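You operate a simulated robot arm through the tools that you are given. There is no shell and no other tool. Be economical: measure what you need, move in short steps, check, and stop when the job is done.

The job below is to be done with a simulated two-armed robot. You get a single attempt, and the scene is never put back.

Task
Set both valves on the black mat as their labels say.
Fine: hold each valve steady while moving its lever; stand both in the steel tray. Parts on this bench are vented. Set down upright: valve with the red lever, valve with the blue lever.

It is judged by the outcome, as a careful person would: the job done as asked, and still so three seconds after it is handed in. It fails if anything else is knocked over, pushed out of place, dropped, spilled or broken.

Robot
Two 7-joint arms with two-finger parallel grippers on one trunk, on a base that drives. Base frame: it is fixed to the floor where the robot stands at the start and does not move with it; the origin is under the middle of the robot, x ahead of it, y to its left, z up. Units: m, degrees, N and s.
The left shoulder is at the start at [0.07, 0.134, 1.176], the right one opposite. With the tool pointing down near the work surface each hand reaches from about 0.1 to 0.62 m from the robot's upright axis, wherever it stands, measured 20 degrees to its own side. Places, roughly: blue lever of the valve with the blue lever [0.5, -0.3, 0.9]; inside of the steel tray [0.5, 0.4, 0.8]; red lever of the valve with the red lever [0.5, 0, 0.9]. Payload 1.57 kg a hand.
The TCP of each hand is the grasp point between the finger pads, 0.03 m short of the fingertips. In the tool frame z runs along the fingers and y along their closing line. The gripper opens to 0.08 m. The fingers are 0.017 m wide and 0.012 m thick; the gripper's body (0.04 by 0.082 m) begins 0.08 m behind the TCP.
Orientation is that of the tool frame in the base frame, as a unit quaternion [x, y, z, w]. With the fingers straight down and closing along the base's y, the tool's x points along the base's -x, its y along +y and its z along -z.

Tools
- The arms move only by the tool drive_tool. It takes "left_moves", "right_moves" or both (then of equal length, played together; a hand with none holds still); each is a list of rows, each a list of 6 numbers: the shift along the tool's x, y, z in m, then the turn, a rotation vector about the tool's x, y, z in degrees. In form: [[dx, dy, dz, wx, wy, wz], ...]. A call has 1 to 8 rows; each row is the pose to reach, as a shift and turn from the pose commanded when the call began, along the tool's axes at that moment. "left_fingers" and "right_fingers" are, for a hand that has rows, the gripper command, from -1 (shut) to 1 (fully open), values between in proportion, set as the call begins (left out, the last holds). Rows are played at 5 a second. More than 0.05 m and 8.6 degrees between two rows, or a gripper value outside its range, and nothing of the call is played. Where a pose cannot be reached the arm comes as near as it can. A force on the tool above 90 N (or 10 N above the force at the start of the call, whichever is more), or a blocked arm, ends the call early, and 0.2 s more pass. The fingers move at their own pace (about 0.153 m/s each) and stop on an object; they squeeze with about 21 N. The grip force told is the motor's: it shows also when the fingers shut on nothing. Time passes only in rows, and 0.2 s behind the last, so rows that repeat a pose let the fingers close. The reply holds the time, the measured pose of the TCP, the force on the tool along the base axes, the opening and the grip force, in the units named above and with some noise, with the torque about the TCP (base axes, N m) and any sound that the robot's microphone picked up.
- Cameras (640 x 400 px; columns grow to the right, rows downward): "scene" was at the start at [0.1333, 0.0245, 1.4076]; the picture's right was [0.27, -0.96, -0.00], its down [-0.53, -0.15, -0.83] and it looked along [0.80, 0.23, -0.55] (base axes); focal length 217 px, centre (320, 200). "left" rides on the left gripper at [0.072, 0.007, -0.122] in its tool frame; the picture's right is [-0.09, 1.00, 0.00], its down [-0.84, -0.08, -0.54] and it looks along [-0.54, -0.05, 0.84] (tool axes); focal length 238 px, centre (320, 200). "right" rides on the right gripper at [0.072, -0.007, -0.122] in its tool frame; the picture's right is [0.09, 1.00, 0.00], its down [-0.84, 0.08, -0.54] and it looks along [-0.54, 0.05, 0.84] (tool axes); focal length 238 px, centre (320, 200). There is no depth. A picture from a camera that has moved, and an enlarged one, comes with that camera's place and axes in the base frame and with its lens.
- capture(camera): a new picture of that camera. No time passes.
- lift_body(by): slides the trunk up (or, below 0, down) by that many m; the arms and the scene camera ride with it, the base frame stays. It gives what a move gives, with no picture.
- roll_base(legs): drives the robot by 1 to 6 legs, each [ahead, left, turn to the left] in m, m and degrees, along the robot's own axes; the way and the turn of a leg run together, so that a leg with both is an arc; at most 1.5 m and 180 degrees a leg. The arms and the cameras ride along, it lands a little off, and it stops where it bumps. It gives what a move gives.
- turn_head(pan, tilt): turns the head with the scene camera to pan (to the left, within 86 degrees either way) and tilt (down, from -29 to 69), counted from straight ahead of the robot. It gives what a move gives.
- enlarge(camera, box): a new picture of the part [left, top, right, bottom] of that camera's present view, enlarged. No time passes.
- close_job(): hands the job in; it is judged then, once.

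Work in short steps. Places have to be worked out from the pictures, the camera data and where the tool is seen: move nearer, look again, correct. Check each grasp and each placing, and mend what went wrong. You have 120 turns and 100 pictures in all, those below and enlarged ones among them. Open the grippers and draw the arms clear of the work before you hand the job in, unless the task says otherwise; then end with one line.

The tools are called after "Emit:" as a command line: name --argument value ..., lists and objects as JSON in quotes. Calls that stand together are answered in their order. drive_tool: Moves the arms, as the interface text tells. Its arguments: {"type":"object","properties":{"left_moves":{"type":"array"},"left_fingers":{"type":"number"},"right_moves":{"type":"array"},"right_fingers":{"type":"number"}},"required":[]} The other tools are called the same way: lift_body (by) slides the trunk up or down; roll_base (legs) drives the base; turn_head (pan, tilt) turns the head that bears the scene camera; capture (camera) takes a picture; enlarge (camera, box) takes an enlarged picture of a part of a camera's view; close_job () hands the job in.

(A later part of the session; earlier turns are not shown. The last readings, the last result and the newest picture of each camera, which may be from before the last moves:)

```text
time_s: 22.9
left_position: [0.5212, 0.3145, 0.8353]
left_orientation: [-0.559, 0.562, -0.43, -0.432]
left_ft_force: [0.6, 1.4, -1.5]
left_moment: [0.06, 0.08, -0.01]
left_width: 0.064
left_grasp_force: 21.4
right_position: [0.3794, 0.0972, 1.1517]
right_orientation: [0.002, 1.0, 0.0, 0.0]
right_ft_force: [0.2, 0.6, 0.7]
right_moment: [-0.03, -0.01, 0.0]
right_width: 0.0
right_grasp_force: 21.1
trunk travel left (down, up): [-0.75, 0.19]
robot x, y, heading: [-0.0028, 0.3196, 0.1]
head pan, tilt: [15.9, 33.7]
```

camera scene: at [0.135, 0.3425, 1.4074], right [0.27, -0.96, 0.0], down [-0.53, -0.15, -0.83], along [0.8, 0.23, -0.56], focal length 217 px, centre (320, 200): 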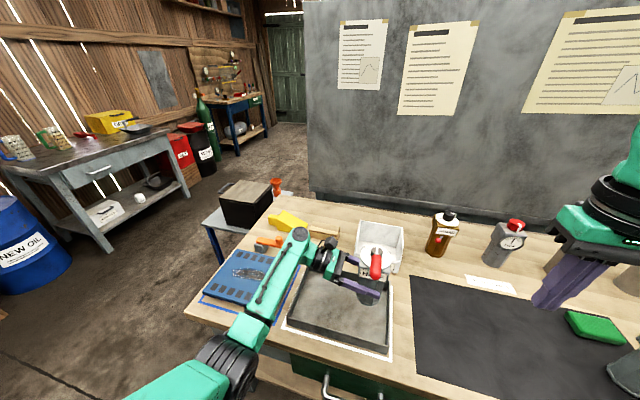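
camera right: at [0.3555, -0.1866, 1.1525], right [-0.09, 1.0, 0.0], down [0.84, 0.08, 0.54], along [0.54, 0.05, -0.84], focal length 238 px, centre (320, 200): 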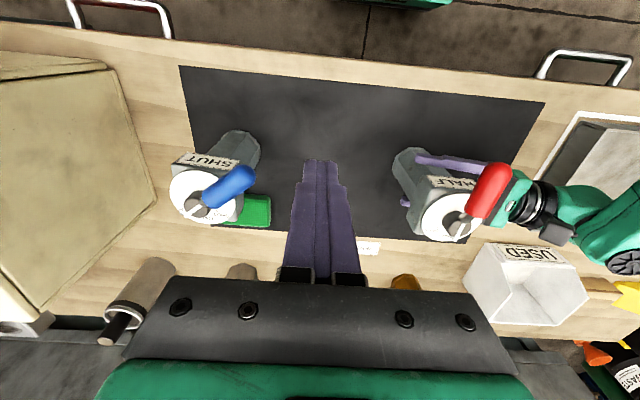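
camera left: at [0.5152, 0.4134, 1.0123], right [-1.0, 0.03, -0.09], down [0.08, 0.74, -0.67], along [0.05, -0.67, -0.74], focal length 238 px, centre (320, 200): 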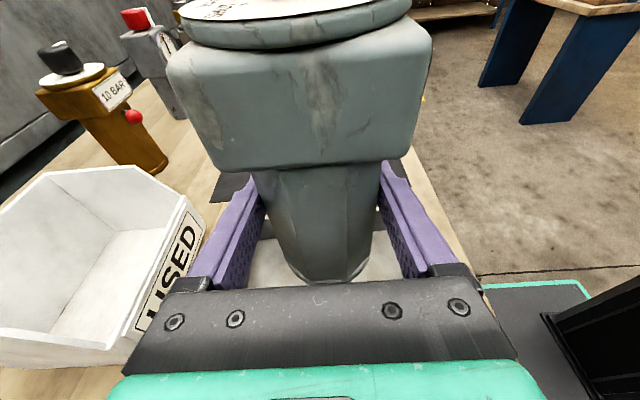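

Weight is now on the tray. Settle another millimetre and open.

Emit:
drive_tool --left_moves '[[-0.001, 0, 0.0003, 0, 0, 0], [-0.001, 0, 0.0003, 0, 0, 0]]'

Emit:
drive_tool --left_moves '[[0, 0, 0, 0, 0, 0], [0, 0, 0, 0, 0, 0]]' --left_fingers 1

Emit:
capture --camera "left"

```text
time_s: 23.5
left_position: [0.5214, 0.3139, 0.8352]
left_orientation: [-0.56, 0.562, -0.431, -0.431]
left_ft_force: [3.7, 1.0, 6.5]
left_moment: [0.15, 0.19, -0.03]
left_width: 0.0637
left_grasp_force: 21.0
right_position: [0.3789, 0.0969, 1.1515]
right_orientation: [0.002, 1.0, 0.001, 0.0]
right_ft_force: [0.2, 0.6, 0.3]
right_moment: [-0.03, -0.02, -0.01]
right_width: 0.0
right_grasp_force: 20.9
trunk travel left (down, up): [-0.75, 0.19]
robot x, y, heading: [0.0005, 0.3223, 0.1]
head pan, tilt: [15.9, 33.7]
```

```text
time_s: 24.1
left_position: [0.5196, 0.3139, 0.8351]
left_orientation: [-0.559, 0.563, -0.429, -0.432]
left_ft_force: [-0.1, 0.0, -0.3]
left_moment: [0.02, -0.01, 0.03]
left_width: 0.0799
left_grasp_force: 0.1
right_position: [0.3786, 0.0974, 1.1507]
right_orientation: [0.001, 1.0, -0.001, -0.001]
right_ft_force: [0.0, 0.0, -0.1]
right_moment: [0.01, -0.02, 0.01]
right_width: 0.0002
right_grasp_force: 20.5
trunk travel left (down, up): [-0.75, 0.19]
robot x, y, heading: [-0.0004, 0.3161, -0.0]
head pan, tilt: [15.9, 33.7]
```

```text
63 pictures are left
camera left: at [0.5141, 0.4139, 0.9354], right [-1.0, 0.03, -0.09], down [0.08, 0.74, -0.67], along [0.05, -0.67, -0.74], focal length 238 px, centre (320, 200)
```

left: 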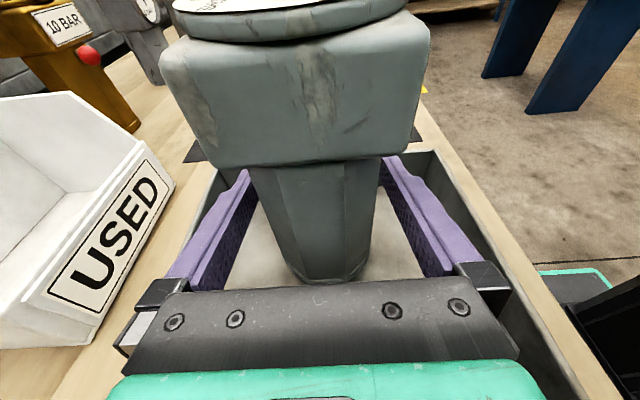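

Released and standing. Back the hand out along +y, then raise it well above everything.

Emit:
drive_tool --left_moves '[[-0.0084, 0, -0.0314, 0, 0, 0], [-0.0168, 0, -0.0628, 0, 0, 0], [-0.0252, 0, -0.0942, 0, 0, 0], [-0.0336, 0, -0.1256, 0, 0, 0]]'

Emit:
drive_tool --left_moves '[[0.0435, 0, -0.0116, 0, 0, 0], [0.0869, 0, -0.0233, 0, 0, 0], [0.1304, 0, -0.0349, 0, 0, 0], [0.1739, 0, -0.0466, 0, 0, 0], [0.2174, 0, -0.0582, 0, 0, 0], [0.26, 0.02, -0.07, 0, 0, 0], [0.29, 0.06, -0.078, 0, 0, 0]]'

Emit:
enlarge --camera "scene" --box '[270, 220, 420, 370]'

```text
time_s: 25.1
left_position: [0.5208, 0.4437, 0.835]
left_orientation: [-0.56, 0.561, -0.43, -0.432]
left_ft_force: [0.0, -0.1, -0.4]
left_moment: [-0.04, -0.03, 0.02]
left_width: 0.08
left_grasp_force: 0.0
right_position: [0.3794, 0.0979, 1.1502]
right_orientation: [0.002, 1.0, 0.001, 0.0]
right_ft_force: [0.7, 0.0, -0.4]
right_moment: [-0.03, 0.0, -0.02]
right_width: 0.0
right_grasp_force: 21.5
trunk travel left (down, up): [-0.75, 0.19]
robot x, y, heading: [0.0007, 0.3177, -0.2]
head pan, tilt: [15.9, 33.7]
```

```text
refused: row 7 steps farther than a row can; nothing moved
```

```text
2.67 times, centred on (345, 295) of scene
camera zoom: at [0.1342, 0.345, 1.4075], right [0.27, -0.96, 0.0], down [-0.53, -0.15, -0.83], along [0.8, 0.23, -0.56], focal length 578 px, centre (253, -53)
```

zoom: 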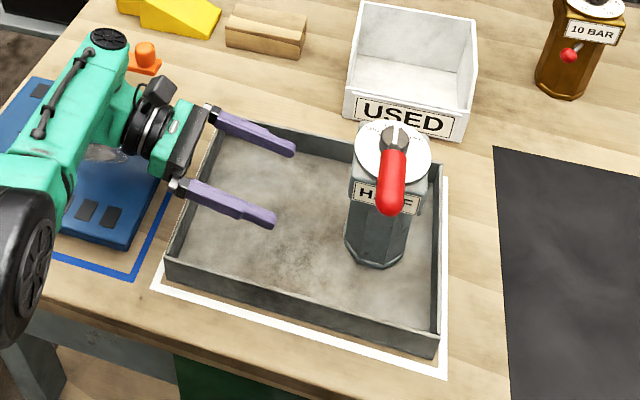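

Red valve stands upright in the tray at HALF. Raise the left hand (step sizes corrected) and pull it slightly back.

Emit:
drive_tool --left_moves '[[0.0435, 0, -0.0116, 0, 0, 0], [0.0869, 0, -0.0233, 0, 0, 0], [0.1304, 0, -0.0349, 0, 0, 0], [0.1739, 0, -0.0466, 0, 0, 0], [0.2174, 0.01, -0.0582, 0, 0, 0], [0.25, 0.04, -0.067, 0, 0, 0], [0.28, 0.075, -0.075, 0, 0, 0]]'

Emit:
roll_base --legs '[[0, -0.62, 0]]'

Emit:
capture --camera "scene"

Emit:
capture --camera "left"

```text
time_s: 26.7
left_position: [0.445, 0.4476, 1.1251]
left_orientation: [-0.56, 0.562, -0.43, -0.431]
left_ft_force: [-0.2, -0.7, 0.5]
left_moment: [0.01, 0.04, 0.02]
left_width: 0.0799
left_grasp_force: 0.0
right_position: [0.3778, 0.0986, 1.1517]
right_orientation: [0.002, 1.0, 0.001, 0.0]
right_ft_force: [0.2, 0.9, -0.2]
right_moment: [-0.03, -0.01, 0.0]
right_width: 0.0
right_grasp_force: 21.4
trunk travel left (down, up): [-0.75, 0.19]
robot x, y, heading: [0.0005, 0.3187, 0.0]
head pan, tilt: [15.9, 33.7]
```

```text
time_s: 30.2
left_position: [0.4445, -0.1734, 1.1244]
left_orientation: [-0.558, 0.564, -0.427, -0.433]
left_ft_force: [-0.1, 0.6, -0.6]
left_moment: [0.02, 0.02, -0.01]
left_width: 0.0797
left_grasp_force: 0.2
right_position: [0.3739, -0.5226, 1.1502]
right_orientation: [0.005, 1.0, -0.001, 0.001]
right_ft_force: [-0.2, -0.3, -0.2]
right_moment: [0.02, 0.02, 0.0]
right_width: 0.0
right_grasp_force: 20.6
trunk travel left (down, up): [-0.75, 0.19]
robot x, y, heading: [0.0001, -0.3003, -0.2]
head pan, tilt: [15.9, 33.7]
```

```text
61 pictures are left
camera scene: at [0.13, -0.2739, 1.4076], right [0.26, -0.96, 0.0], down [-0.54, -0.15, -0.83], along [0.8, 0.22, -0.56], focal length 217 px, centre (320, 200)
```

scene: 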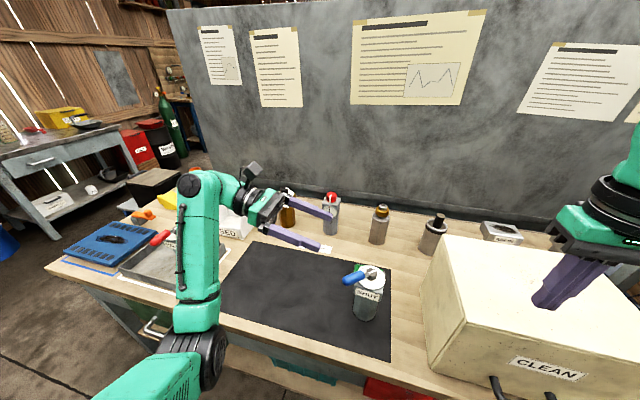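

```text
60 pictures are left
camera left: at [0.4402, -0.0733, 1.2246], right [-1.0, 0.04, -0.09], down [0.09, 0.74, -0.67], along [0.04, -0.67, -0.74], focal length 238 px, centre (320, 200)
```

left: 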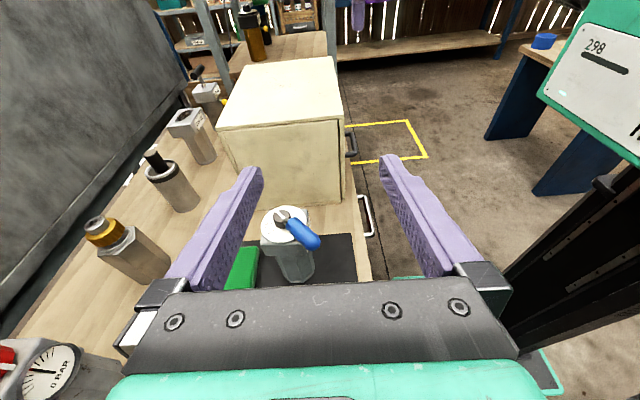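

Base is at y ≈ -0.30, blue valve axis ≈ (0.518, -0.306). Lower the left hand to z ≈ 0.93 beside it and check.

Emit:
drive_tool --left_moves '[[-0.03, -0.03, 0.008, 0, 0, 0], [-0.06, -0.06, 0.016, 0, 0, 0], [-0.1, -0.0735, 0.0268, 0, 0, 0], [-0.14, -0.0735, 0.0375, 0, 0, 0], [-0.187, -0.0735, 0.05, 0, 0, 0]]'

Emit:
enlarge --camera "left" --box '[200, 40, 440, 240]'

```text
time_s: 31.4
left_position: [0.5194, -0.1751, 0.9306]
left_orientation: [-0.558, 0.564, -0.428, -0.433]
left_ft_force: [-0.5, 0.2, -0.2]
left_moment: [0.0, -0.02, -0.02]
left_width: 0.0799
left_grasp_force: 0.0
right_position: [0.3738, -0.5225, 1.1514]
right_orientation: [0.005, 1.0, 0.001, 0.0]
right_ft_force: [0.3, -0.3, 0.4]
right_moment: [-0.02, 0.0, -0.02]
right_width: 0.0001
right_grasp_force: 20.8
trunk travel left (down, up): [-0.75, 0.19]
robot x, y, heading: [-0.0023, -0.3004, -0.5]
head pan, tilt: [15.9, 33.7]
```

```text
2.00 times, centred on (320, 140) of left
camera zoom: at [0.5137, -0.0745, 1.0307], right [-1.0, 0.03, -0.09], down [0.09, 0.74, -0.67], along [0.04, -0.67, -0.74], focal length 477 px, centre (320, 320)
```

zoom: 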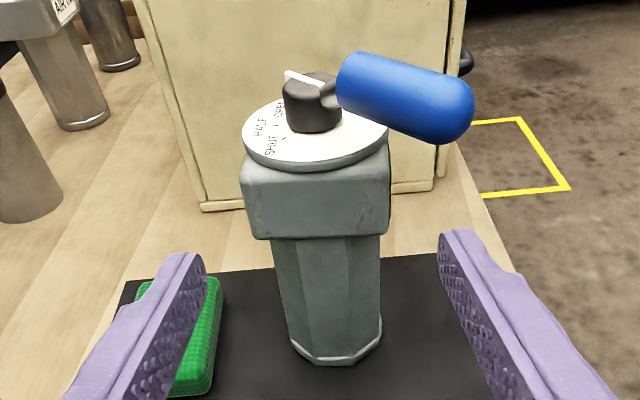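

Clear of the sponge (fingers at z ≥ 0.816). Lower to z 0.832, then check before advancing.

Emit:
drive_tool --left_moves '[[-0.032, 0.0005, 0.01, 0, 0, 0], [-0.063, 0.001, 0.02, 0, 0, 0], [-0.094, 0.0014, 0.0303, 0, 0, 0]]'

Emit:
capture --camera "left"

Emit:
enlarge --camera "scene" --box '[220, 180, 420, 340]'

```text
time_s: 32.2
left_position: [0.517, -0.18, 0.8335]
left_orientation: [-0.557, 0.564, -0.429, -0.433]
left_ft_force: [-0.3, 0.0, -0.8]
left_moment: [0.01, -0.01, 0.03]
left_width: 0.08
left_grasp_force: 0.2
right_position: [0.3748, -0.5239, 1.1506]
right_orientation: [0.005, 1.0, -0.001, 0.0]
right_ft_force: [1.1, -0.2, 0.2]
right_moment: [0.05, 0.05, 0.0]
right_width: 0.0
right_grasp_force: 21.2
trunk travel left (down, up): [-0.75, 0.19]
robot x, y, heading: [-0.0028, -0.2971, -0.2]
head pan, tilt: [15.9, 33.7]
```

```text
58 pictures are left
camera left: at [0.5114, -0.0804, 0.9333], right [-1.0, 0.04, -0.09], down [0.09, 0.74, -0.67], along [0.04, -0.67, -0.74], focal length 238 px, centre (320, 200)
```

left: 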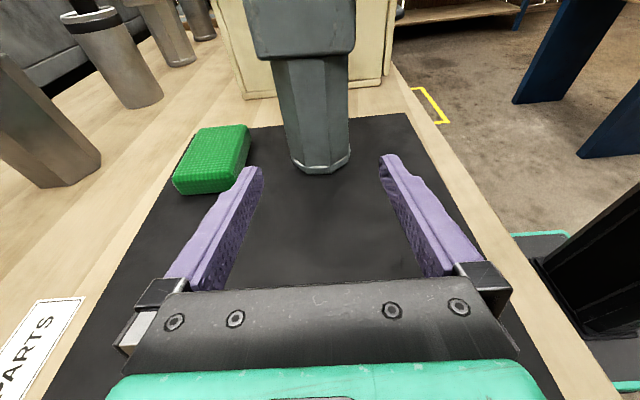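

```text
2.50 times, centred on (320, 260) of scene
camera zoom: at [0.131, -0.2752, 1.4075], right [0.26, -0.96, 0.0], down [-0.54, -0.15, -0.83], along [0.8, 0.22, -0.56], focal length 542 px, centre (320, 50)
```

zoom: 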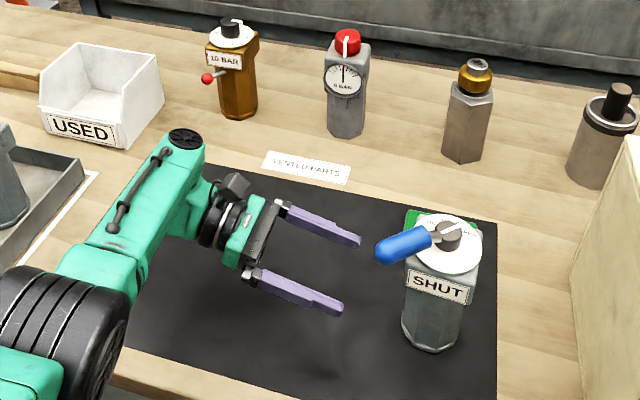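

Geometry matches the red grasp. Advance 0.126 m.

Emit:
drive_tool --left_moves '[[0.0082, 0, 0.0305, 0, 0, 0], [0.0163, 0, 0.061, 0, 0, 0], [0.0245, 0, 0.0913, 0, 0, 0], [0.0326, 0, 0.1217, 0, 0, 0]]' --left_fingers 1

Emit:
capture --camera "left"

```text
time_s: 33.2
left_position: [0.5172, -0.3072, 0.8319]
left_orientation: [-0.559, 0.565, -0.427, -0.432]
left_ft_force: [-1.1, -0.4, -0.4]
left_moment: [-0.01, 0.0, 0.0]
left_width: 0.08
left_grasp_force: 0.1
right_position: [0.3741, -0.5251, 1.1512]
right_orientation: [0.005, 1.0, 0.001, 0.0]
right_ft_force: [1.0, -0.1, -1.3]
right_moment: [0.0, 0.0, -0.04]
right_width: 0.0
right_grasp_force: 21.4
trunk travel left (down, up): [-0.75, 0.19]
robot x, y, heading: [-0.0022, -0.2984, -0.8]
head pan, tilt: [15.9, 33.7]
```

```text
56 pictures are left
camera left: at [0.5106, -0.2073, 0.9324], right [-1.0, 0.03, -0.09], down [0.09, 0.74, -0.67], along [0.04, -0.67, -0.74], focal length 238 px, centre (320, 200)
```

left: 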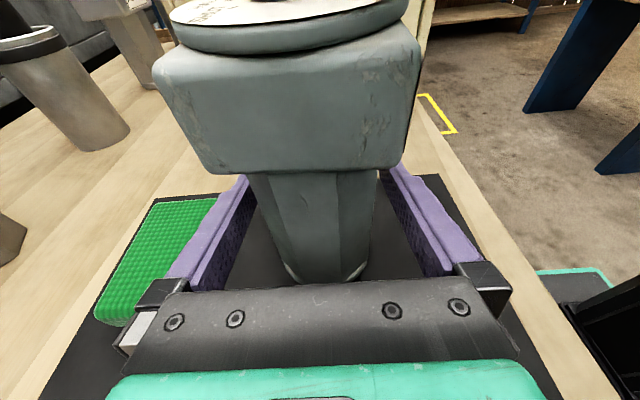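

Valve is ~3 mm toward +x of centre; shift, then close.

Emit:
drive_tool --left_moves '[[0, -0.003, 0, 0, 0, 0], [0, -0.003, 0, 0, 0, 0]]'

Emit:
drive_tool --left_moves '[[0, 0, 0, 0, 0, 0], [0, 0, 0, 0, 0, 0], [0, 0, 0, 0, 0, 0]]' --left_fingers -1

Emit:
capture --camera "left"

Emit:
enlarge --camera "scene" --box '[320, 245, 416, 325]'

```text
time_s: 33.8
left_position: [0.5191, -0.3062, 0.8323]
left_orientation: [-0.558, 0.564, -0.428, -0.433]
left_ft_force: [0.3, -0.3, 0.6]
left_moment: [0.01, 0.02, 0.0]
left_width: 0.08
left_grasp_force: 0.1
right_position: [0.3732, -0.5235, 1.1506]
right_orientation: [0.005, 1.0, 0.0, 0.0]
right_ft_force: [-0.7, 0.5, 0.2]
right_moment: [0.01, 0.02, -0.01]
right_width: 0.0001
right_grasp_force: 21.2
trunk travel left (down, up): [-0.75, 0.19]
robot x, y, heading: [-0.005, -0.2994, -0.5]
head pan, tilt: [15.9, 33.7]
```

```text
time_s: 34.6
left_position: [0.5192, -0.3063, 0.8312]
left_orientation: [-0.558, 0.564, -0.428, -0.433]
left_ft_force: [-2.3, -1.1, 0.8]
left_moment: [-0.2, 0.19, -0.09]
left_width: 0.065
left_grasp_force: 20.6
right_position: [0.3738, -0.5243, 1.1512]
right_orientation: [0.005, 1.0, -0.001, 0.002]
right_ft_force: [0.9, 0.3, -0.2]
right_moment: [0.0, -0.01, -0.02]
right_width: 0.0
right_grasp_force: 20.4
trunk travel left (down, up): [-0.75, 0.19]
robot x, y, heading: [-0.0044, -0.3018, -0.4]
head pan, tilt: [15.9, 33.7]
```

```text
55 pictures are left
camera left: at [0.5133, -0.2061, 0.9323], right [-1.0, 0.04, -0.09], down [0.09, 0.74, -0.67], along [0.04, -0.67, -0.74], focal length 238 px, centre (320, 200)
```

left: 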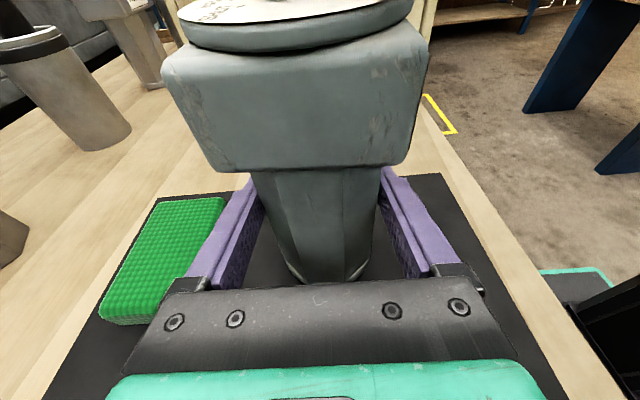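

```text
5.00 times, centred on (368, 285) of scene
camera zoom: at [0.1297, -0.2748, 1.4076], right [0.26, -0.96, 0.0], down [-0.54, -0.15, -0.83], along [0.8, 0.22, -0.55], focal length 1083 px, centre (80, -225)
```

zoom: 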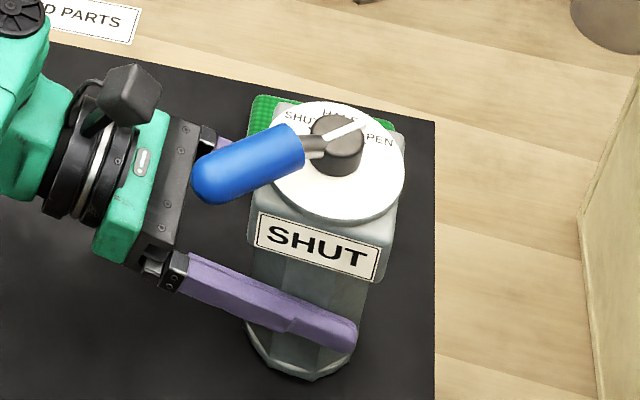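

Held (0.065 m, 20.6 N). I bring the right hand above the blue lever, fingers opened to ~0.06 m, to straddle the lever with the +y finger doing the pushing.

Emit:
drive_tool --right_moves '[[-0.019, 0.043, 0.005, 0, 0, 0], [-0.038, 0.085, 0.01, 0, 0, 0], [-0.058, 0.128, 0.02, 0, 0, 0], [-0.077, 0.17, 0.03, 0, 0, 0], [-0.096, 0.213, 0.045, 0, 0, 0], [-0.1155, 0.255, 0.06, 0, 0, 0]]' --right_fingers 0.5

Emit:
capture --camera "right"

Emit:
enlarge --camera "right" --box '[250, 60, 400, 210]'

```text
time_s: 36.0
left_position: [0.5191, -0.3045, 0.8316]
left_orientation: [-0.558, 0.563, -0.43, -0.433]
left_ft_force: [0.3, -1.5, 1.9]
left_moment: [0.18, -0.05, -0.07]
left_width: 0.0639
left_grasp_force: 21.5
right_position: [0.4923, -0.2669, 1.0907]
right_orientation: [0.006, 1.0, 0.0, 0.0]
right_ft_force: [-0.1, 1.2, -1.1]
right_moment: [-0.04, -0.02, 0.02]
right_width: 0.0598
right_grasp_force: 0.0
trunk travel left (down, up): [-0.75, 0.19]
robot x, y, heading: [-0.0014, -0.2948, -0.9]
head pan, tilt: [15.9, 33.7]
```

```text
53 pictures are left
camera right: at [0.4198, -0.2732, 1.2116], right [-0.08, 1.0, 0.0], down [0.84, 0.07, 0.54], along [0.54, 0.04, -0.84], focal length 238 px, centre (320, 200)
```

right: 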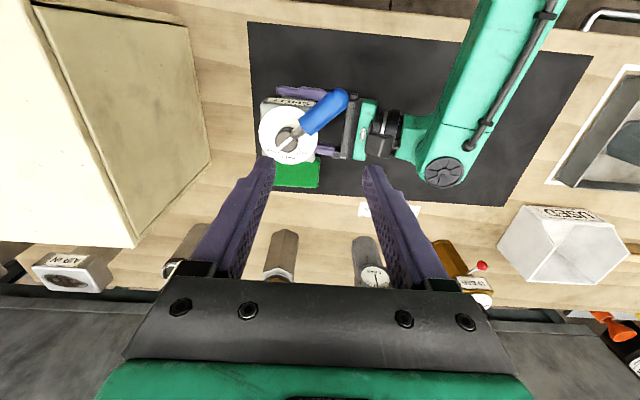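

```text
2.67 times, centred on (325, 135) of right
camera zoom: at [0.4198, -0.2732, 1.2116], right [-0.08, 1.0, 0.0], down [0.84, 0.07, 0.54], along [0.54, 0.04, -0.84], focal length 636 px, centre (307, 373)
```

zoom: 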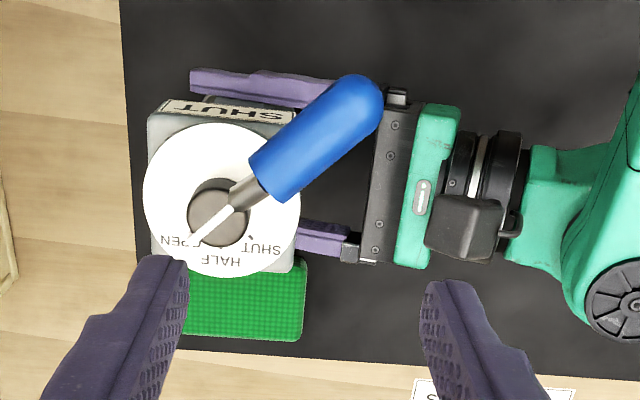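

Lever at ≈135°, axis (0.519, -0.308); there is room between lever and the left camera. Align and descend to z 0.961 with the lever between the fingers.

Emit:
drive_tool --right_moves '[[0.0048, -0.0068, 0, 0, 0, 0], [0.0048, -0.0068, 0.04, 0, 0, 0], [0.0048, -0.0068, 0.08, 0, 0, 0]]'

Emit:
capture --camera "right"

Emit:
enlarge --camera "scene" --box '[300, 220, 428, 320]'

```text
time_s: 36.8
left_position: [0.5176, -0.3046, 0.8319]
left_orientation: [-0.558, 0.564, -0.428, -0.433]
left_ft_force: [0.5, 1.7, 2.3]
left_moment: [0.14, 0.06, -0.15]
left_width: 0.0638
left_grasp_force: 20.7
right_position: [0.4881, -0.2745, 1.0123]
right_orientation: [0.006, 1.0, 0.0, 0.001]
right_ft_force: [-0.2, -0.4, -0.5]
right_moment: [0.0, 0.0, -0.01]
right_width: 0.0599
right_grasp_force: 0.0
trunk travel left (down, up): [-0.75, 0.19]
robot x, y, heading: [-0.0062, -0.2977, -0.6]
head pan, tilt: [15.9, 33.7]
```

```text
51 pictures are left
camera right: at [0.4149, -0.2811, 1.1311], right [-0.08, 1.0, 0.0], down [0.84, 0.07, 0.54], along [0.54, 0.04, -0.84], focal length 238 px, centre (320, 200)
```

right: 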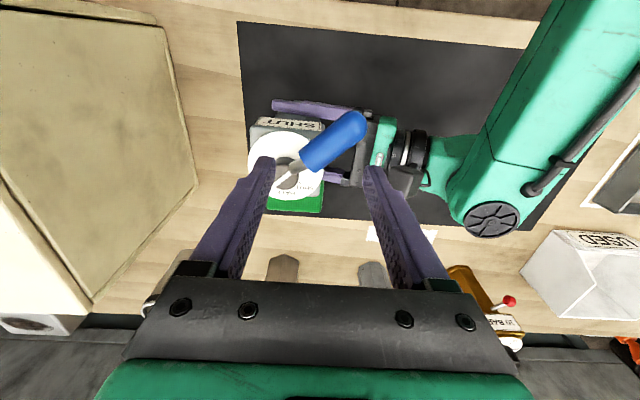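

```text
4.00 times, centred on (364, 270) of scene
camera zoom: at [0.1299, -0.2741, 1.4077], right [0.26, -0.96, 0.0], down [-0.54, -0.15, -0.83], along [0.8, 0.22, -0.55], focal length 867 px, centre (144, -80)
```

zoom: 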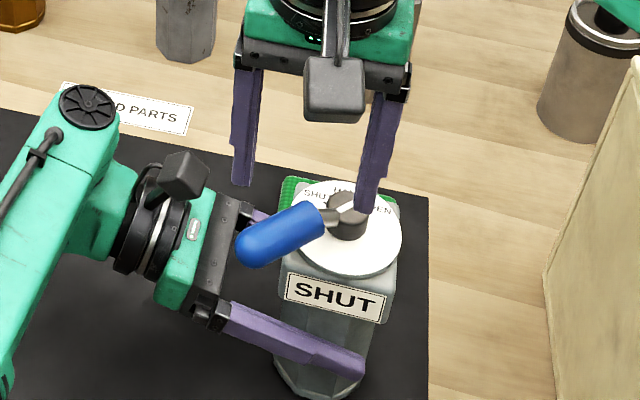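

I'll open fully so that the -y finger passes farther from the knob, shifting the hand to keep the +y finger where planned, then descend.

Emit:
drive_tool --right_moves '[[0, -0.0095, 0, 0, 0, 0], [0, -0.0095, 0, 0, 0, 0], [0, -0.0095, 0.025, 0, 0, 0], [0, -0.0095, 0.051, 0, 0, 0]]' --right_fingers 1

Emit:
capture --camera "right"

Emit:
enlarge --camera "scene" --box '[300, 220, 428, 320]'

```text
time_s: 37.8
left_position: [0.5181, -0.3048, 0.8327]
left_orientation: [-0.558, 0.564, -0.428, -0.433]
left_ft_force: [2.3, 2.1, 3.1]
left_moment: [0.3, -0.09, -0.11]
left_width: 0.0639
left_grasp_force: 20.3
right_position: [0.4882, -0.2856, 0.9604]
right_orientation: [0.005, 1.0, 0.0, 0.001]
right_ft_force: [0.6, -0.2, -0.3]
right_moment: [-0.01, -0.02, 0.04]
right_width: 0.0802
right_grasp_force: 0.0
trunk travel left (down, up): [-0.75, 0.19]
robot x, y, heading: [-0.004, -0.2976, -0.4]
head pan, tilt: [15.9, 33.7]
```

```text
49 pictures are left
camera right: at [0.4152, -0.2913, 1.0802], right [-0.08, 1.0, 0.0], down [0.84, 0.07, 0.54], along [0.54, 0.04, -0.84], focal length 238 px, centre (320, 200)
```

right: 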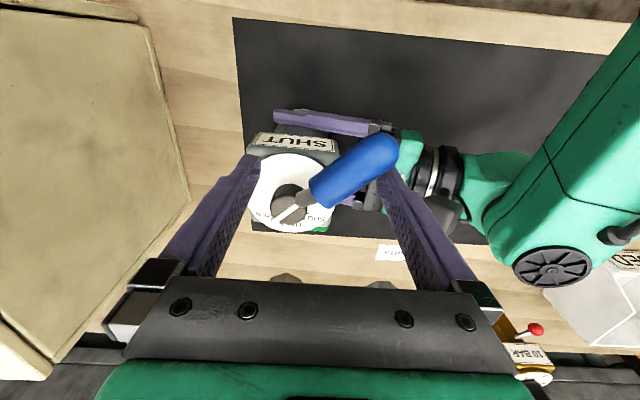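

```text
4.00 times, centred on (364, 270) of scene
camera zoom: at [0.1299, -0.2741, 1.4076], right [0.26, -0.96, 0.0], down [-0.54, -0.15, -0.83], along [0.8, 0.22, -0.55], focal length 867 px, centre (144, -80)
```

zoom: 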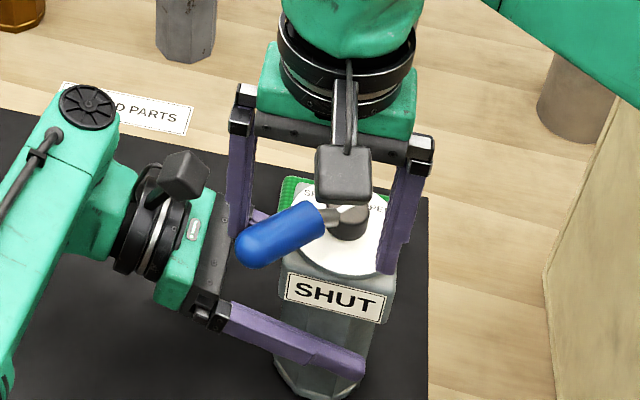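

Lever is between the fingers, no contact. Sweep it along the arc to ≈195°.

Emit:
drive_tool --right_moves '[[0.0108, -0.0059, 0, 0, 0, 0], [0.0214, -0.0147, 0, 0, 0, 0], [0.0278, -0.0221, 0, 0, 0, 0], [0.0338, -0.0314, 0, 0, 0, 0], [0.038, -0.0405, 0, 0, 0, 0], [0.0412, -0.0514, 0, 0, 0, 0], [0.043, -0.0605, 0, 0, 0, 0], [0.0436, -0.0686, 0, 0, 0, 0]]'

Emit:
capture --camera "right"

Emit:
enlarge --camera "scene" --box '[300, 220, 428, 320]'

```text
time_s: 39.6
left_position: [0.5188, -0.3044, 0.8315]
left_orientation: [-0.558, 0.564, -0.428, -0.433]
left_ft_force: [1.4, 0.2, 3.3]
left_moment: [0.01, -0.02, 0.11]
left_width: 0.0637
left_grasp_force: 20.8
right_position: [0.442, -0.3541, 0.9608]
right_orientation: [0.005, 1.0, 0.0, 0.0]
right_ft_force: [-0.6, 0.8, -0.5]
right_moment: [0.02, 0.0, 0.02]
right_width: 0.0798
right_grasp_force: 0.0
trunk travel left (down, up): [-0.75, 0.19]
robot x, y, heading: [-0.0024, -0.294, -0.9]
head pan, tilt: [15.9, 33.7]
```

```text
47 pictures are left
camera right: at [0.3694, -0.3598, 1.0805], right [-0.08, 1.0, 0.0], down [0.84, 0.07, 0.54], along [0.54, 0.04, -0.84], focal length 238 px, centre (320, 200)
```

right: 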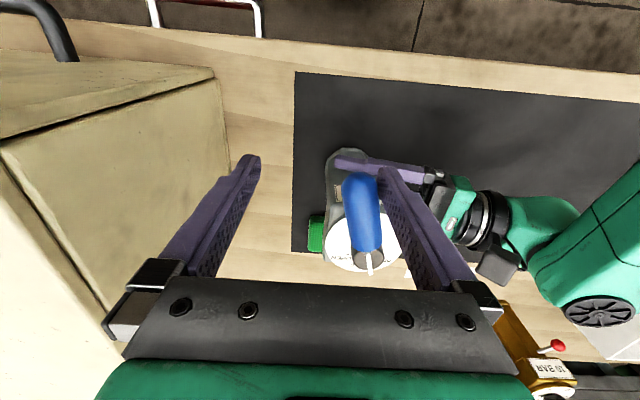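

```text
4.00 times, centred on (364, 270) of scene
camera zoom: at [0.1298, -0.2742, 1.4076], right [0.26, -0.96, 0.0], down [-0.54, -0.15, -0.83], along [0.8, 0.22, -0.55], focal length 867 px, centre (144, -80)
```

zoom: 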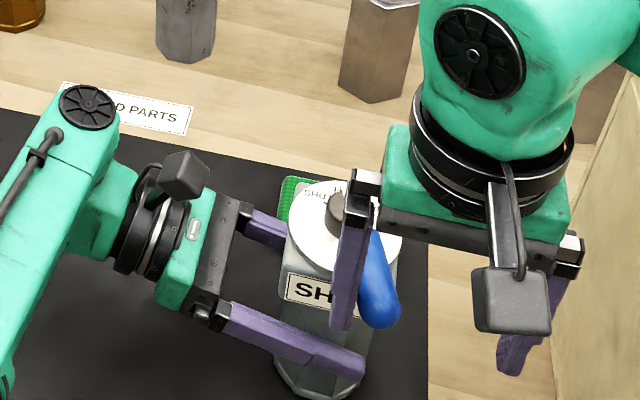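

Lever is at ≈194°, valve steady. Continue to ≈215°.

Emit:
drive_tool --right_moves '[[0, -0.006, 0, 0, 0, 0], [-0.0006, -0.0121, 0, 0, 0, 0], [-0.0018, -0.0181, 0, 0, 0, 0], [-0.0035, -0.0241, 0, 0, 0, 0]]'

Emit:
enlarge --camera "scene" --box '[332, 240, 412, 300]'

Emit:
enlarge --camera "right" --box '[300, 130, 460, 290]'

```text
time_s: 40.6
left_position: [0.5187, -0.3055, 0.8315]
left_orientation: [-0.558, 0.564, -0.428, -0.433]
left_ft_force: [1.9, 0.8, 3.0]
left_moment: [-0.09, 0.03, 0.08]
left_width: 0.0638
left_grasp_force: 21.2
right_position: [0.4466, -0.3788, 0.961]
right_orientation: [0.006, 1.0, -0.001, -0.001]
right_ft_force: [0.4, -0.5, -0.4]
right_moment: [0.03, 0.0, -0.03]
right_width: 0.0802
right_grasp_force: 0.1
trunk travel left (down, up): [-0.75, 0.19]
robot x, y, heading: [-0.0035, -0.2935, -0.8]
head pan, tilt: [15.9, 33.7]
```

```text
6.67 times, centred on (372, 270) of scene
camera zoom: at [0.1297, -0.2743, 1.4076], right [0.26, -0.96, 0.0], down [-0.54, -0.15, -0.83], along [0.8, 0.22, -0.55], focal length 1445 px, centre (-27, -267)
```

zoom: 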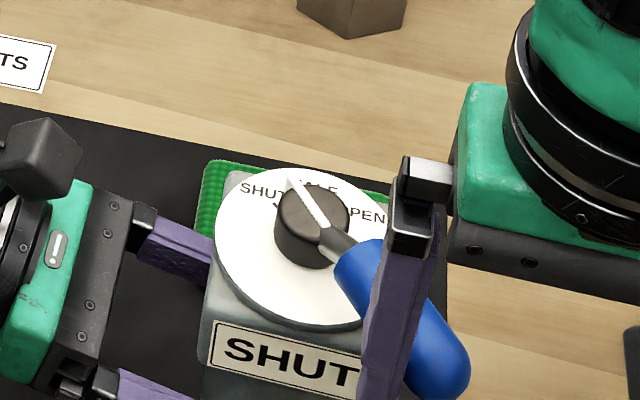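

```text
2.50 times, centred on (380, 210) of right
camera zoom: at [0.3723, -0.3845, 1.0806], right [-0.08, 1.0, 0.0], down [0.84, 0.07, 0.54], along [0.54, 0.04, -0.84], focal length 596 px, centre (170, 175)
```

zoom: 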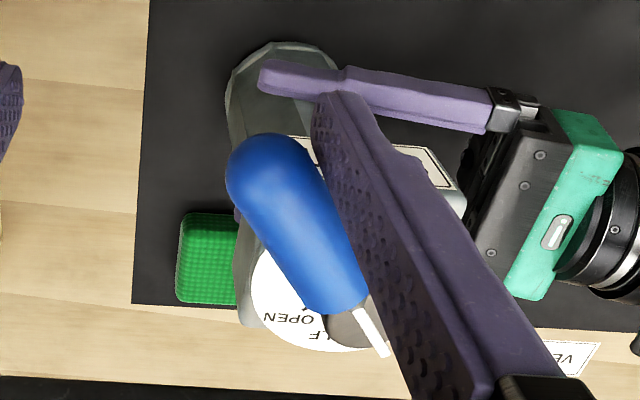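

Lever ≈216°. Push ~7° more to ≈223°, then lift the right hand off for an overhead check.

Emit:
drive_tool --right_moves '[[-0.001, -0.003, 0, 0, 0, 0], [-0.0021, -0.0058, 0, 0, 0, 0], [-0.0036, -0.009, 0, 0, 0, 0], [-0.0036, -0.009, 0, 0, 0, 0]]'

Emit:
drive_tool --right_moves '[[0.003, 0.006, 0, 0, 0, 0], [0.003, 0.006, -0.04, 0, 0, 0], [0.003, 0.006, -0.08, 0, 0, 0], [-0.01, 0.01, -0.12, 0, 0, 0], [-0.04, 0.03, -0.13, 0, 0, 0], [-0.08, 0.05, -0.13, 0, 0, 0], [-0.1, 0.07, -0.13, 0, 0, 0], [-0.115, 0.075, -0.13, 0, 0, 0]]'

Emit:
enlarge --camera "right" --box '[240, 10, 400, 140]'

```text
time_s: 41.6
left_position: [0.5182, -0.3055, 0.8311]
left_orientation: [-0.558, 0.565, -0.428, -0.433]
left_ft_force: [1.3, 0.8, 3.6]
left_moment: [-0.14, 0.05, 0.08]
left_width: 0.0638
left_grasp_force: 21.1
right_position: [0.4486, -0.3865, 0.9602]
right_orientation: [0.006, 1.0, 0.0, 0.001]
right_ft_force: [-0.7, -0.1, 0.4]
right_moment: [-0.01, -0.03, -0.02]
right_width: 0.0802
right_grasp_force: 0.0
trunk travel left (down, up): [-0.75, 0.19]
robot x, y, heading: [-0.0066, -0.2977, -0.9]
head pan, tilt: [15.9, 33.7]
```

```text
time_s: 43.4
left_position: [0.5187, -0.305, 0.8307]
left_orientation: [-0.558, 0.564, -0.428, -0.433]
left_ft_force: [0.4, 4.1, 3.4]
left_moment: [0.04, 0.02, -0.03]
left_width: 0.0639
left_grasp_force: 21.0
right_position: [0.556, -0.3165, 1.0909]
right_orientation: [0.004, 1.0, -0.001, 0.001]
right_ft_force: [0.1, -0.4, -0.3]
right_moment: [-0.02, 0.01, 0.0]
right_width: 0.08
right_grasp_force: 0.1
right hand out of reach, approached as far as the arm can: row 8
trunk travel left (down, up): [-0.75, 0.19]
robot x, y, heading: [-0.003, -0.2981, -0.7]
head pan, tilt: [15.9, 33.7]
```

```text
3.08 times, centred on (320, 75) of right
camera zoom: at [0.4833, -0.3235, 1.2105], right [-0.08, 1.0, 0.0], down [0.84, 0.07, 0.55], along [0.54, 0.05, -0.84], focal length 733 px, centre (320, 585)
```

zoom: 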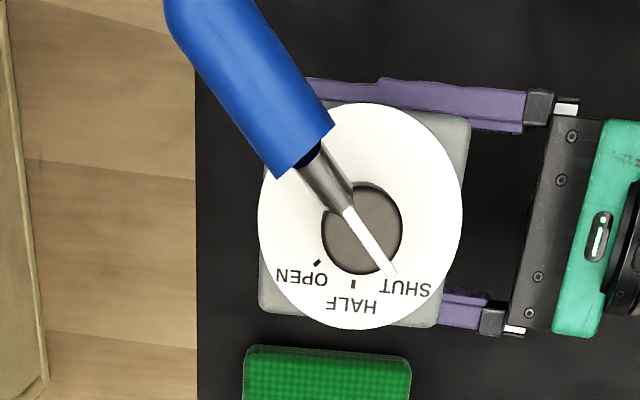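

Emit:
enlarge --camera "right" --box '[305, 55, 369, 105]'

```text
8.00 times, centred on (337, 80) of right
camera zoom: at [0.4833, -0.3235, 1.2105], right [-0.08, 1.0, 0.0], down [0.84, 0.07, 0.55], along [0.54, 0.05, -0.84], focal length 1907 px, centre (184, 1160)
```

zoom: 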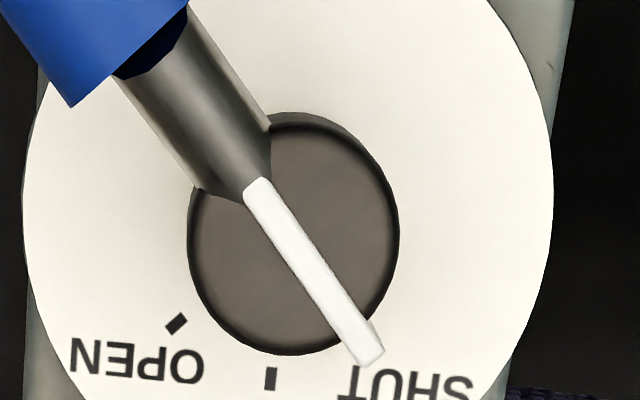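

The pointer sits 2–3° short of the SHUT tick (a sliver of it shows beside the pointer). I go back down and nudge it ~3° more.

Emit:
drive_tool --right_moves '[[0.044, -0.0185, 0, 0, 0, 0], [0.086, -0.0435, 0, 0, 0, 0], [0.1105, -0.064, 0.01, 0, 0, 0], [0.1105, -0.064, 0.05, 0, 0, 0], [0.1105, -0.064, 0.09, 0, 0, 0], [0.1105, -0.064, 0.13, 0, 0, 0]]'

Emit:
enlarge --camera "right" --box '[300, 130, 460, 290]'

```text
time_s: 44.8
left_position: [0.5186, -0.3052, 0.8325]
left_orientation: [-0.557, 0.564, -0.428, -0.434]
left_ft_force: [-3.6, 0.8, 1.8]
left_moment: [-0.27, 0.17, -0.1]
left_width: 0.0639
left_grasp_force: 21.4
right_position: [0.4468, -0.3788, 0.9605]
right_orientation: [0.007, 1.0, 0.001, 0.001]
right_ft_force: [0.1, 0.0, 0.7]
right_moment: [0.02, 0.03, -0.02]
right_width: 0.0799
right_grasp_force: 0.0
trunk travel left (down, up): [-0.75, 0.19]
robot x, y, heading: [-0.0051, -0.3004, -0.4]
head pan, tilt: [15.9, 33.7]
```

```text
2.50 times, centred on (380, 210) of right
camera zoom: at [0.373, -0.3852, 1.0789], right [-0.08, 1.0, 0.0], down [0.84, 0.07, 0.54], along [0.54, 0.04, -0.84], focal length 596 px, centre (170, 175)
```

zoom: 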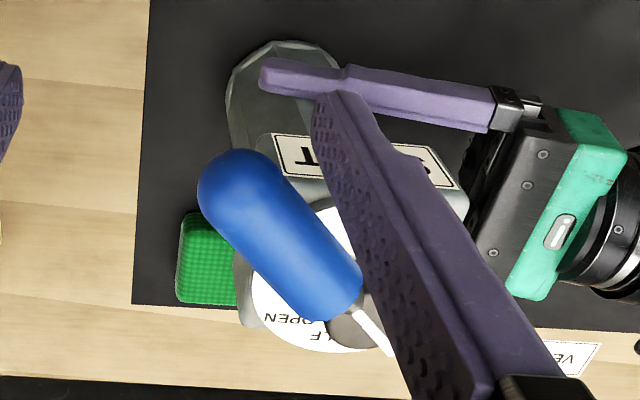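

Emit:
drive_tool --right_moves '[[-0.0015, -0.005, 0, 0, 0, 0], [-0.003, -0.009, 0, 0, 0, 0], [-0.0038, -0.0116, 0, 0, 0, 0], [-0.0038, -0.0116, 0, 0, 0, 0]]'

Emit:
drive_tool --right_moves '[[0.003, 0.006, 0, 0, 0, 0], [0.003, 0.006, -0.04, 0, 0, 0], [0.003, 0.006, -0.08, 0, 0, 0], [-0.01, 0.01, -0.12, 0, 0, 0], [-0.04, 0.03, -0.13, 0, 0, 0], [-0.08, 0.05, -0.13, 0, 0, 0], [-0.1, 0.07, -0.13, 0, 0, 0], [-0.11, 0.075, -0.13, 0, 0, 0]]'

Emit:
enlarge --camera "right" --box '[305, 55, 369, 105]'

```text
time_s: 45.8
left_position: [0.5187, -0.3048, 0.8318]
left_orientation: [-0.558, 0.563, -0.429, -0.433]
left_ft_force: [0.1, -4.3, 0.8]
left_moment: [0.34, 0.34, 0.31]
left_width: 0.0639
left_grasp_force: 21.0
right_position: [0.4491, -0.39, 0.9599]
right_orientation: [0.005, 1.0, 0.001, 0.001]
right_ft_force: [-2.5, 4.6, 0.6]
right_moment: [0.08, 0.02, 0.14]
right_width: 0.0802
right_grasp_force: 0.0
trunk travel left (down, up): [-0.75, 0.19]
robot x, y, heading: [-0.0075, -0.2993, -0.7]
head pan, tilt: [15.9, 33.7]
```

```text
time_s: 47.6
left_position: [0.519, -0.3053, 0.8312]
left_orientation: [-0.559, 0.565, -0.427, -0.431]
left_ft_force: [-0.1, 1.6, 0.5]
left_moment: [-0.06, 0.06, -0.02]
left_width: 0.0638
left_grasp_force: 21.1
right_position: [0.5485, -0.3193, 1.0917]
right_orientation: [0.005, 1.0, 0.0, 0.0]
right_ft_force: [-1.1, -0.2, -0.7]
right_moment: [-0.01, -0.03, -0.01]
right_width: 0.08
right_grasp_force: 0.1
right hand out of reach, approached as far as the arm can: row 8
trunk travel left (down, up): [-0.75, 0.19]
robot x, y, heading: [-0.0011, -0.2973, -0.5]
head pan, tilt: [15.9, 33.7]
```

```text
8.00 times, centred on (337, 80) of right
camera zoom: at [0.4752, -0.3261, 1.2113], right [-0.08, 1.0, 0.0], down [0.84, 0.07, 0.54], along [0.54, 0.04, -0.84], focal length 1907 px, centre (184, 1160)
```

zoom: 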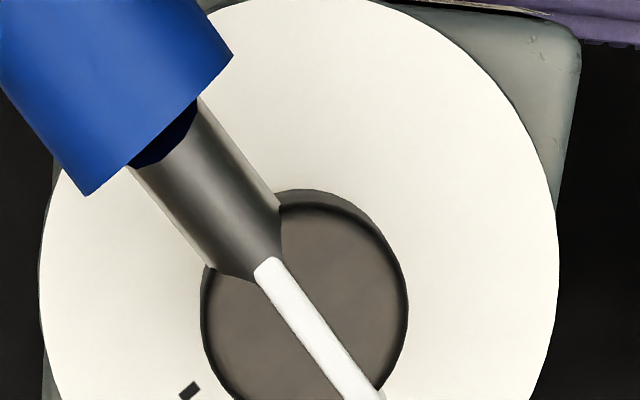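

The resistance at the end (≈5 N) suggests the end stop. View the lower part of the dial.

Emit:
enlarge --camera "right" --box '[305, 75, 369, 125]'

```text
8.00 times, centred on (337, 100) of right
camera zoom: at [0.4752, -0.3261, 1.2113], right [-0.08, 1.0, 0.0], down [0.84, 0.07, 0.54], along [0.54, 0.04, -0.84], focal length 1907 px, centre (184, 1000)
```

zoom: 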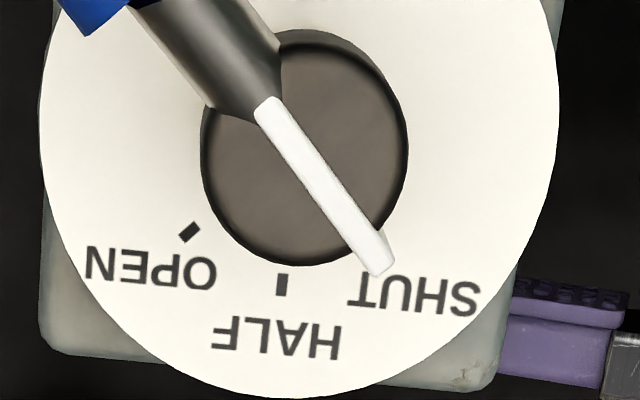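

Pointer now covers the SHUT tick. Retract the right hand, then lift the blue valve high with the left (to pass over the red valve).

Emit:
drive_tool --right_moves '[[0.03, -0.035, -0.01, 0, 0, 0], [0.06, -0.07, -0.02, 0, 0, 0], [0.09, -0.105, -0.03, 0, 0, 0], [0.12, -0.14, -0.04, 0, 0, 0], [0.15, -0.175, -0.05, 0, 0, 0], [0.17, -0.2, -0.06, 0, 0, 0]]'

Emit:
drive_tool --left_moves '[[0.03, 0, -0.008, 0, 0, 0], [0.068, 0, -0.0182, 0, 0, 0], [0.1062, 0, -0.0285, 0, 0, 0], [0.1449, 0, -0.0388, 0, 0, 0], [0.1835, 0, -0.0492, 0, 0, 0], [0.222, 0, -0.0595, 0, 0, 0], [0.26, 0, -0.0697, 0, 0, 0], [0.29, 0, -0.0777, 0, 0, 0]]'

Emit:
capture --camera "scene"

```text
time_s: 49.0
left_position: [0.5181, -0.3067, 0.8325]
left_orientation: [-0.557, 0.564, -0.428, -0.433]
left_ft_force: [0.3, -0.1, 1.1]
left_moment: [-0.22, -0.05, 0.05]
left_width: 0.0639
left_grasp_force: 21.3
right_position: [0.3753, -0.5192, 1.1481]
right_orientation: [0.005, 1.0, 0.001, 0.001]
right_ft_force: [-1.2, -0.7, 0.1]
right_moment: [0.01, -0.04, -0.03]
right_width: 0.0799
right_grasp_force: 0.1
trunk travel left (down, up): [-0.75, 0.19]
robot x, y, heading: [-0.0006, -0.3026, -0.8]
head pan, tilt: [15.9, 33.7]
```

```text
time_s: 50.8
left_position: [0.5199, -0.3051, 1.1327]
left_orientation: [-0.557, 0.564, -0.427, -0.434]
left_ft_force: [0.0, -0.4, -7.7]
left_moment: [0.02, -0.04, 0.01]
left_width: 0.064
left_grasp_force: 20.6
right_position: [0.3775, -0.5183, 1.1474]
right_orientation: [0.005, 1.0, 0.0, 0.0]
right_ft_force: [-0.3, -0.6, -0.1]
right_moment: [0.02, 0.0, 0.0]
right_width: 0.0801
right_grasp_force: 0.1
trunk travel left (down, up): [-0.75, 0.19]
robot x, y, heading: [-0.0026, -0.299, -0.6]
head pan, tilt: [15.9, 33.7]
```

```text
38 pictures are left
camera scene: at [0.1311, -0.2747, 1.4074], right [0.26, -0.96, 0.0], down [-0.54, -0.15, -0.83], along [0.8, 0.22, -0.56], focal length 217 px, centre (320, 200)
```

scene: 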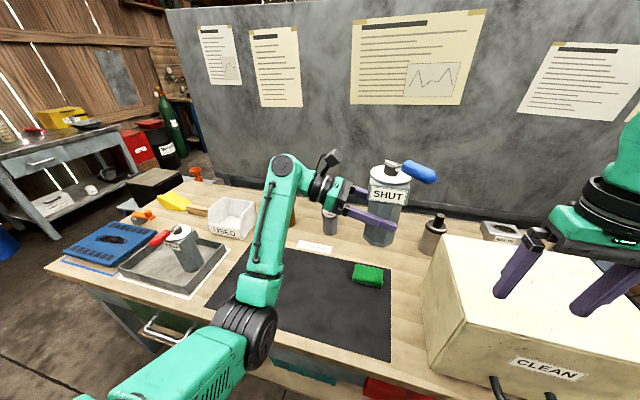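

Lifted level and high enough. Drive 0.75 m left.

Emit:
roll_base --legs '[[0, 0.75, 0]]'

Emit:
capture --camera "scene"

Emit:
capture --camera "left"

```text
time_s: 54.9
left_position: [0.528, 0.4444, 1.1326]
left_orientation: [-0.557, 0.565, -0.426, -0.434]
left_ft_force: [-1.1, 0.4, -6.5]
left_moment: [0.0, -0.02, -0.01]
left_width: 0.0638
left_grasp_force: 20.9
right_position: [0.385, 0.2319, 1.1481]
right_orientation: [0.007, 1.0, 0.001, 0.001]
right_ft_force: [-0.2, 0.3, -0.2]
right_moment: [0.0, 0.0, -0.02]
right_width: 0.0801
right_grasp_force: 0.0
trunk travel left (down, up): [-0.75, 0.19]
robot x, y, heading: [0.0045, 0.4538, -0.9]
head pan, tilt: [15.9, 33.7]
```

```text
37 pictures are left
camera scene: at [0.14, 0.4762, 1.4074], right [0.26, -0.97, 0.0], down [-0.54, -0.14, -0.83], along [0.8, 0.22, -0.56], focal length 217 px, centre (320, 200)
```

scene: 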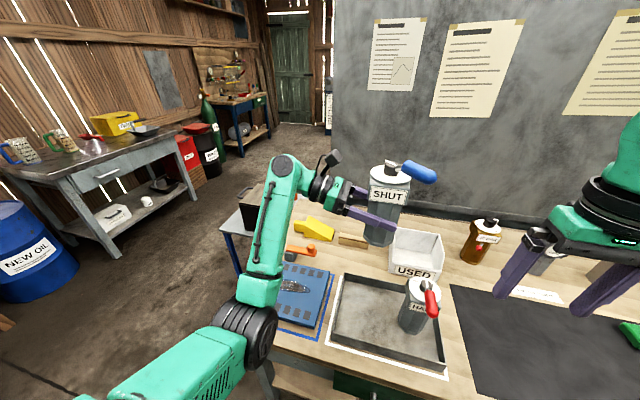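

```text
36 pictures are left
camera left: at [0.524, 0.5448, 1.2332], right [-1.0, 0.04, -0.09], down [0.09, 0.74, -0.67], along [0.04, -0.67, -0.74], focal length 238 px, centre (320, 200)
```

left: 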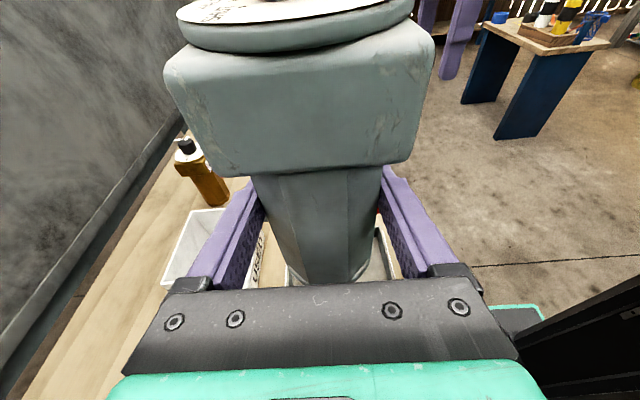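

Valve is at (0.528, 0.444), red valve at (0.52, 0.314). Lower to z ≈ 0.90 and inspect the gap.

Emit:
drive_tool --left_moves '[[-0.0454, 0, 0.0122, 0, 0, 0], [-0.0908, 0, 0.0243, 0, 0, 0], [-0.1362, 0, 0.0365, 0, 0, 0], [-0.1816, 0, 0.0487, 0, 0, 0], [-0.2222, 0, 0.0595, 0, 0, 0]]'

Emit:
enlarge --camera "scene" --box '[290, 220, 470, 370]'

```text
time_s: 56.1
left_position: [0.5274, 0.4468, 0.9009]
left_orientation: [-0.557, 0.565, -0.427, -0.434]
left_ft_force: [-0.7, 1.4, -6.6]
left_moment: [-0.02, -0.01, -0.01]
left_width: 0.064
left_grasp_force: 21.0
right_position: [0.387, 0.2322, 1.1477]
right_orientation: [0.007, 1.0, 0.0, -0.001]
right_ft_force: [-0.3, -0.2, 0.1]
right_moment: [-0.01, -0.01, -0.01]
right_width: 0.0798
right_grasp_force: 0.0
trunk travel left (down, up): [-0.75, 0.19]
robot x, y, heading: [0.0051, 0.4566, -0.7]
head pan, tilt: [15.9, 33.7]
```

```text
2.67 times, centred on (380, 295) of scene
camera zoom: at [0.1409, 0.4771, 1.4074], right [0.26, -0.96, 0.0], down [-0.54, -0.15, -0.83], along [0.8, 0.22, -0.56], focal length 578 px, centre (160, -53)
```

zoom: 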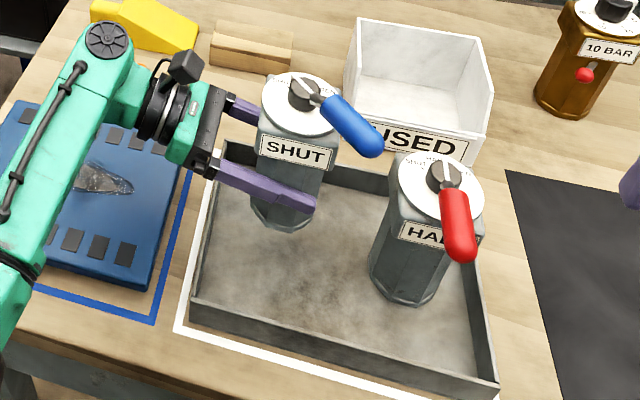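

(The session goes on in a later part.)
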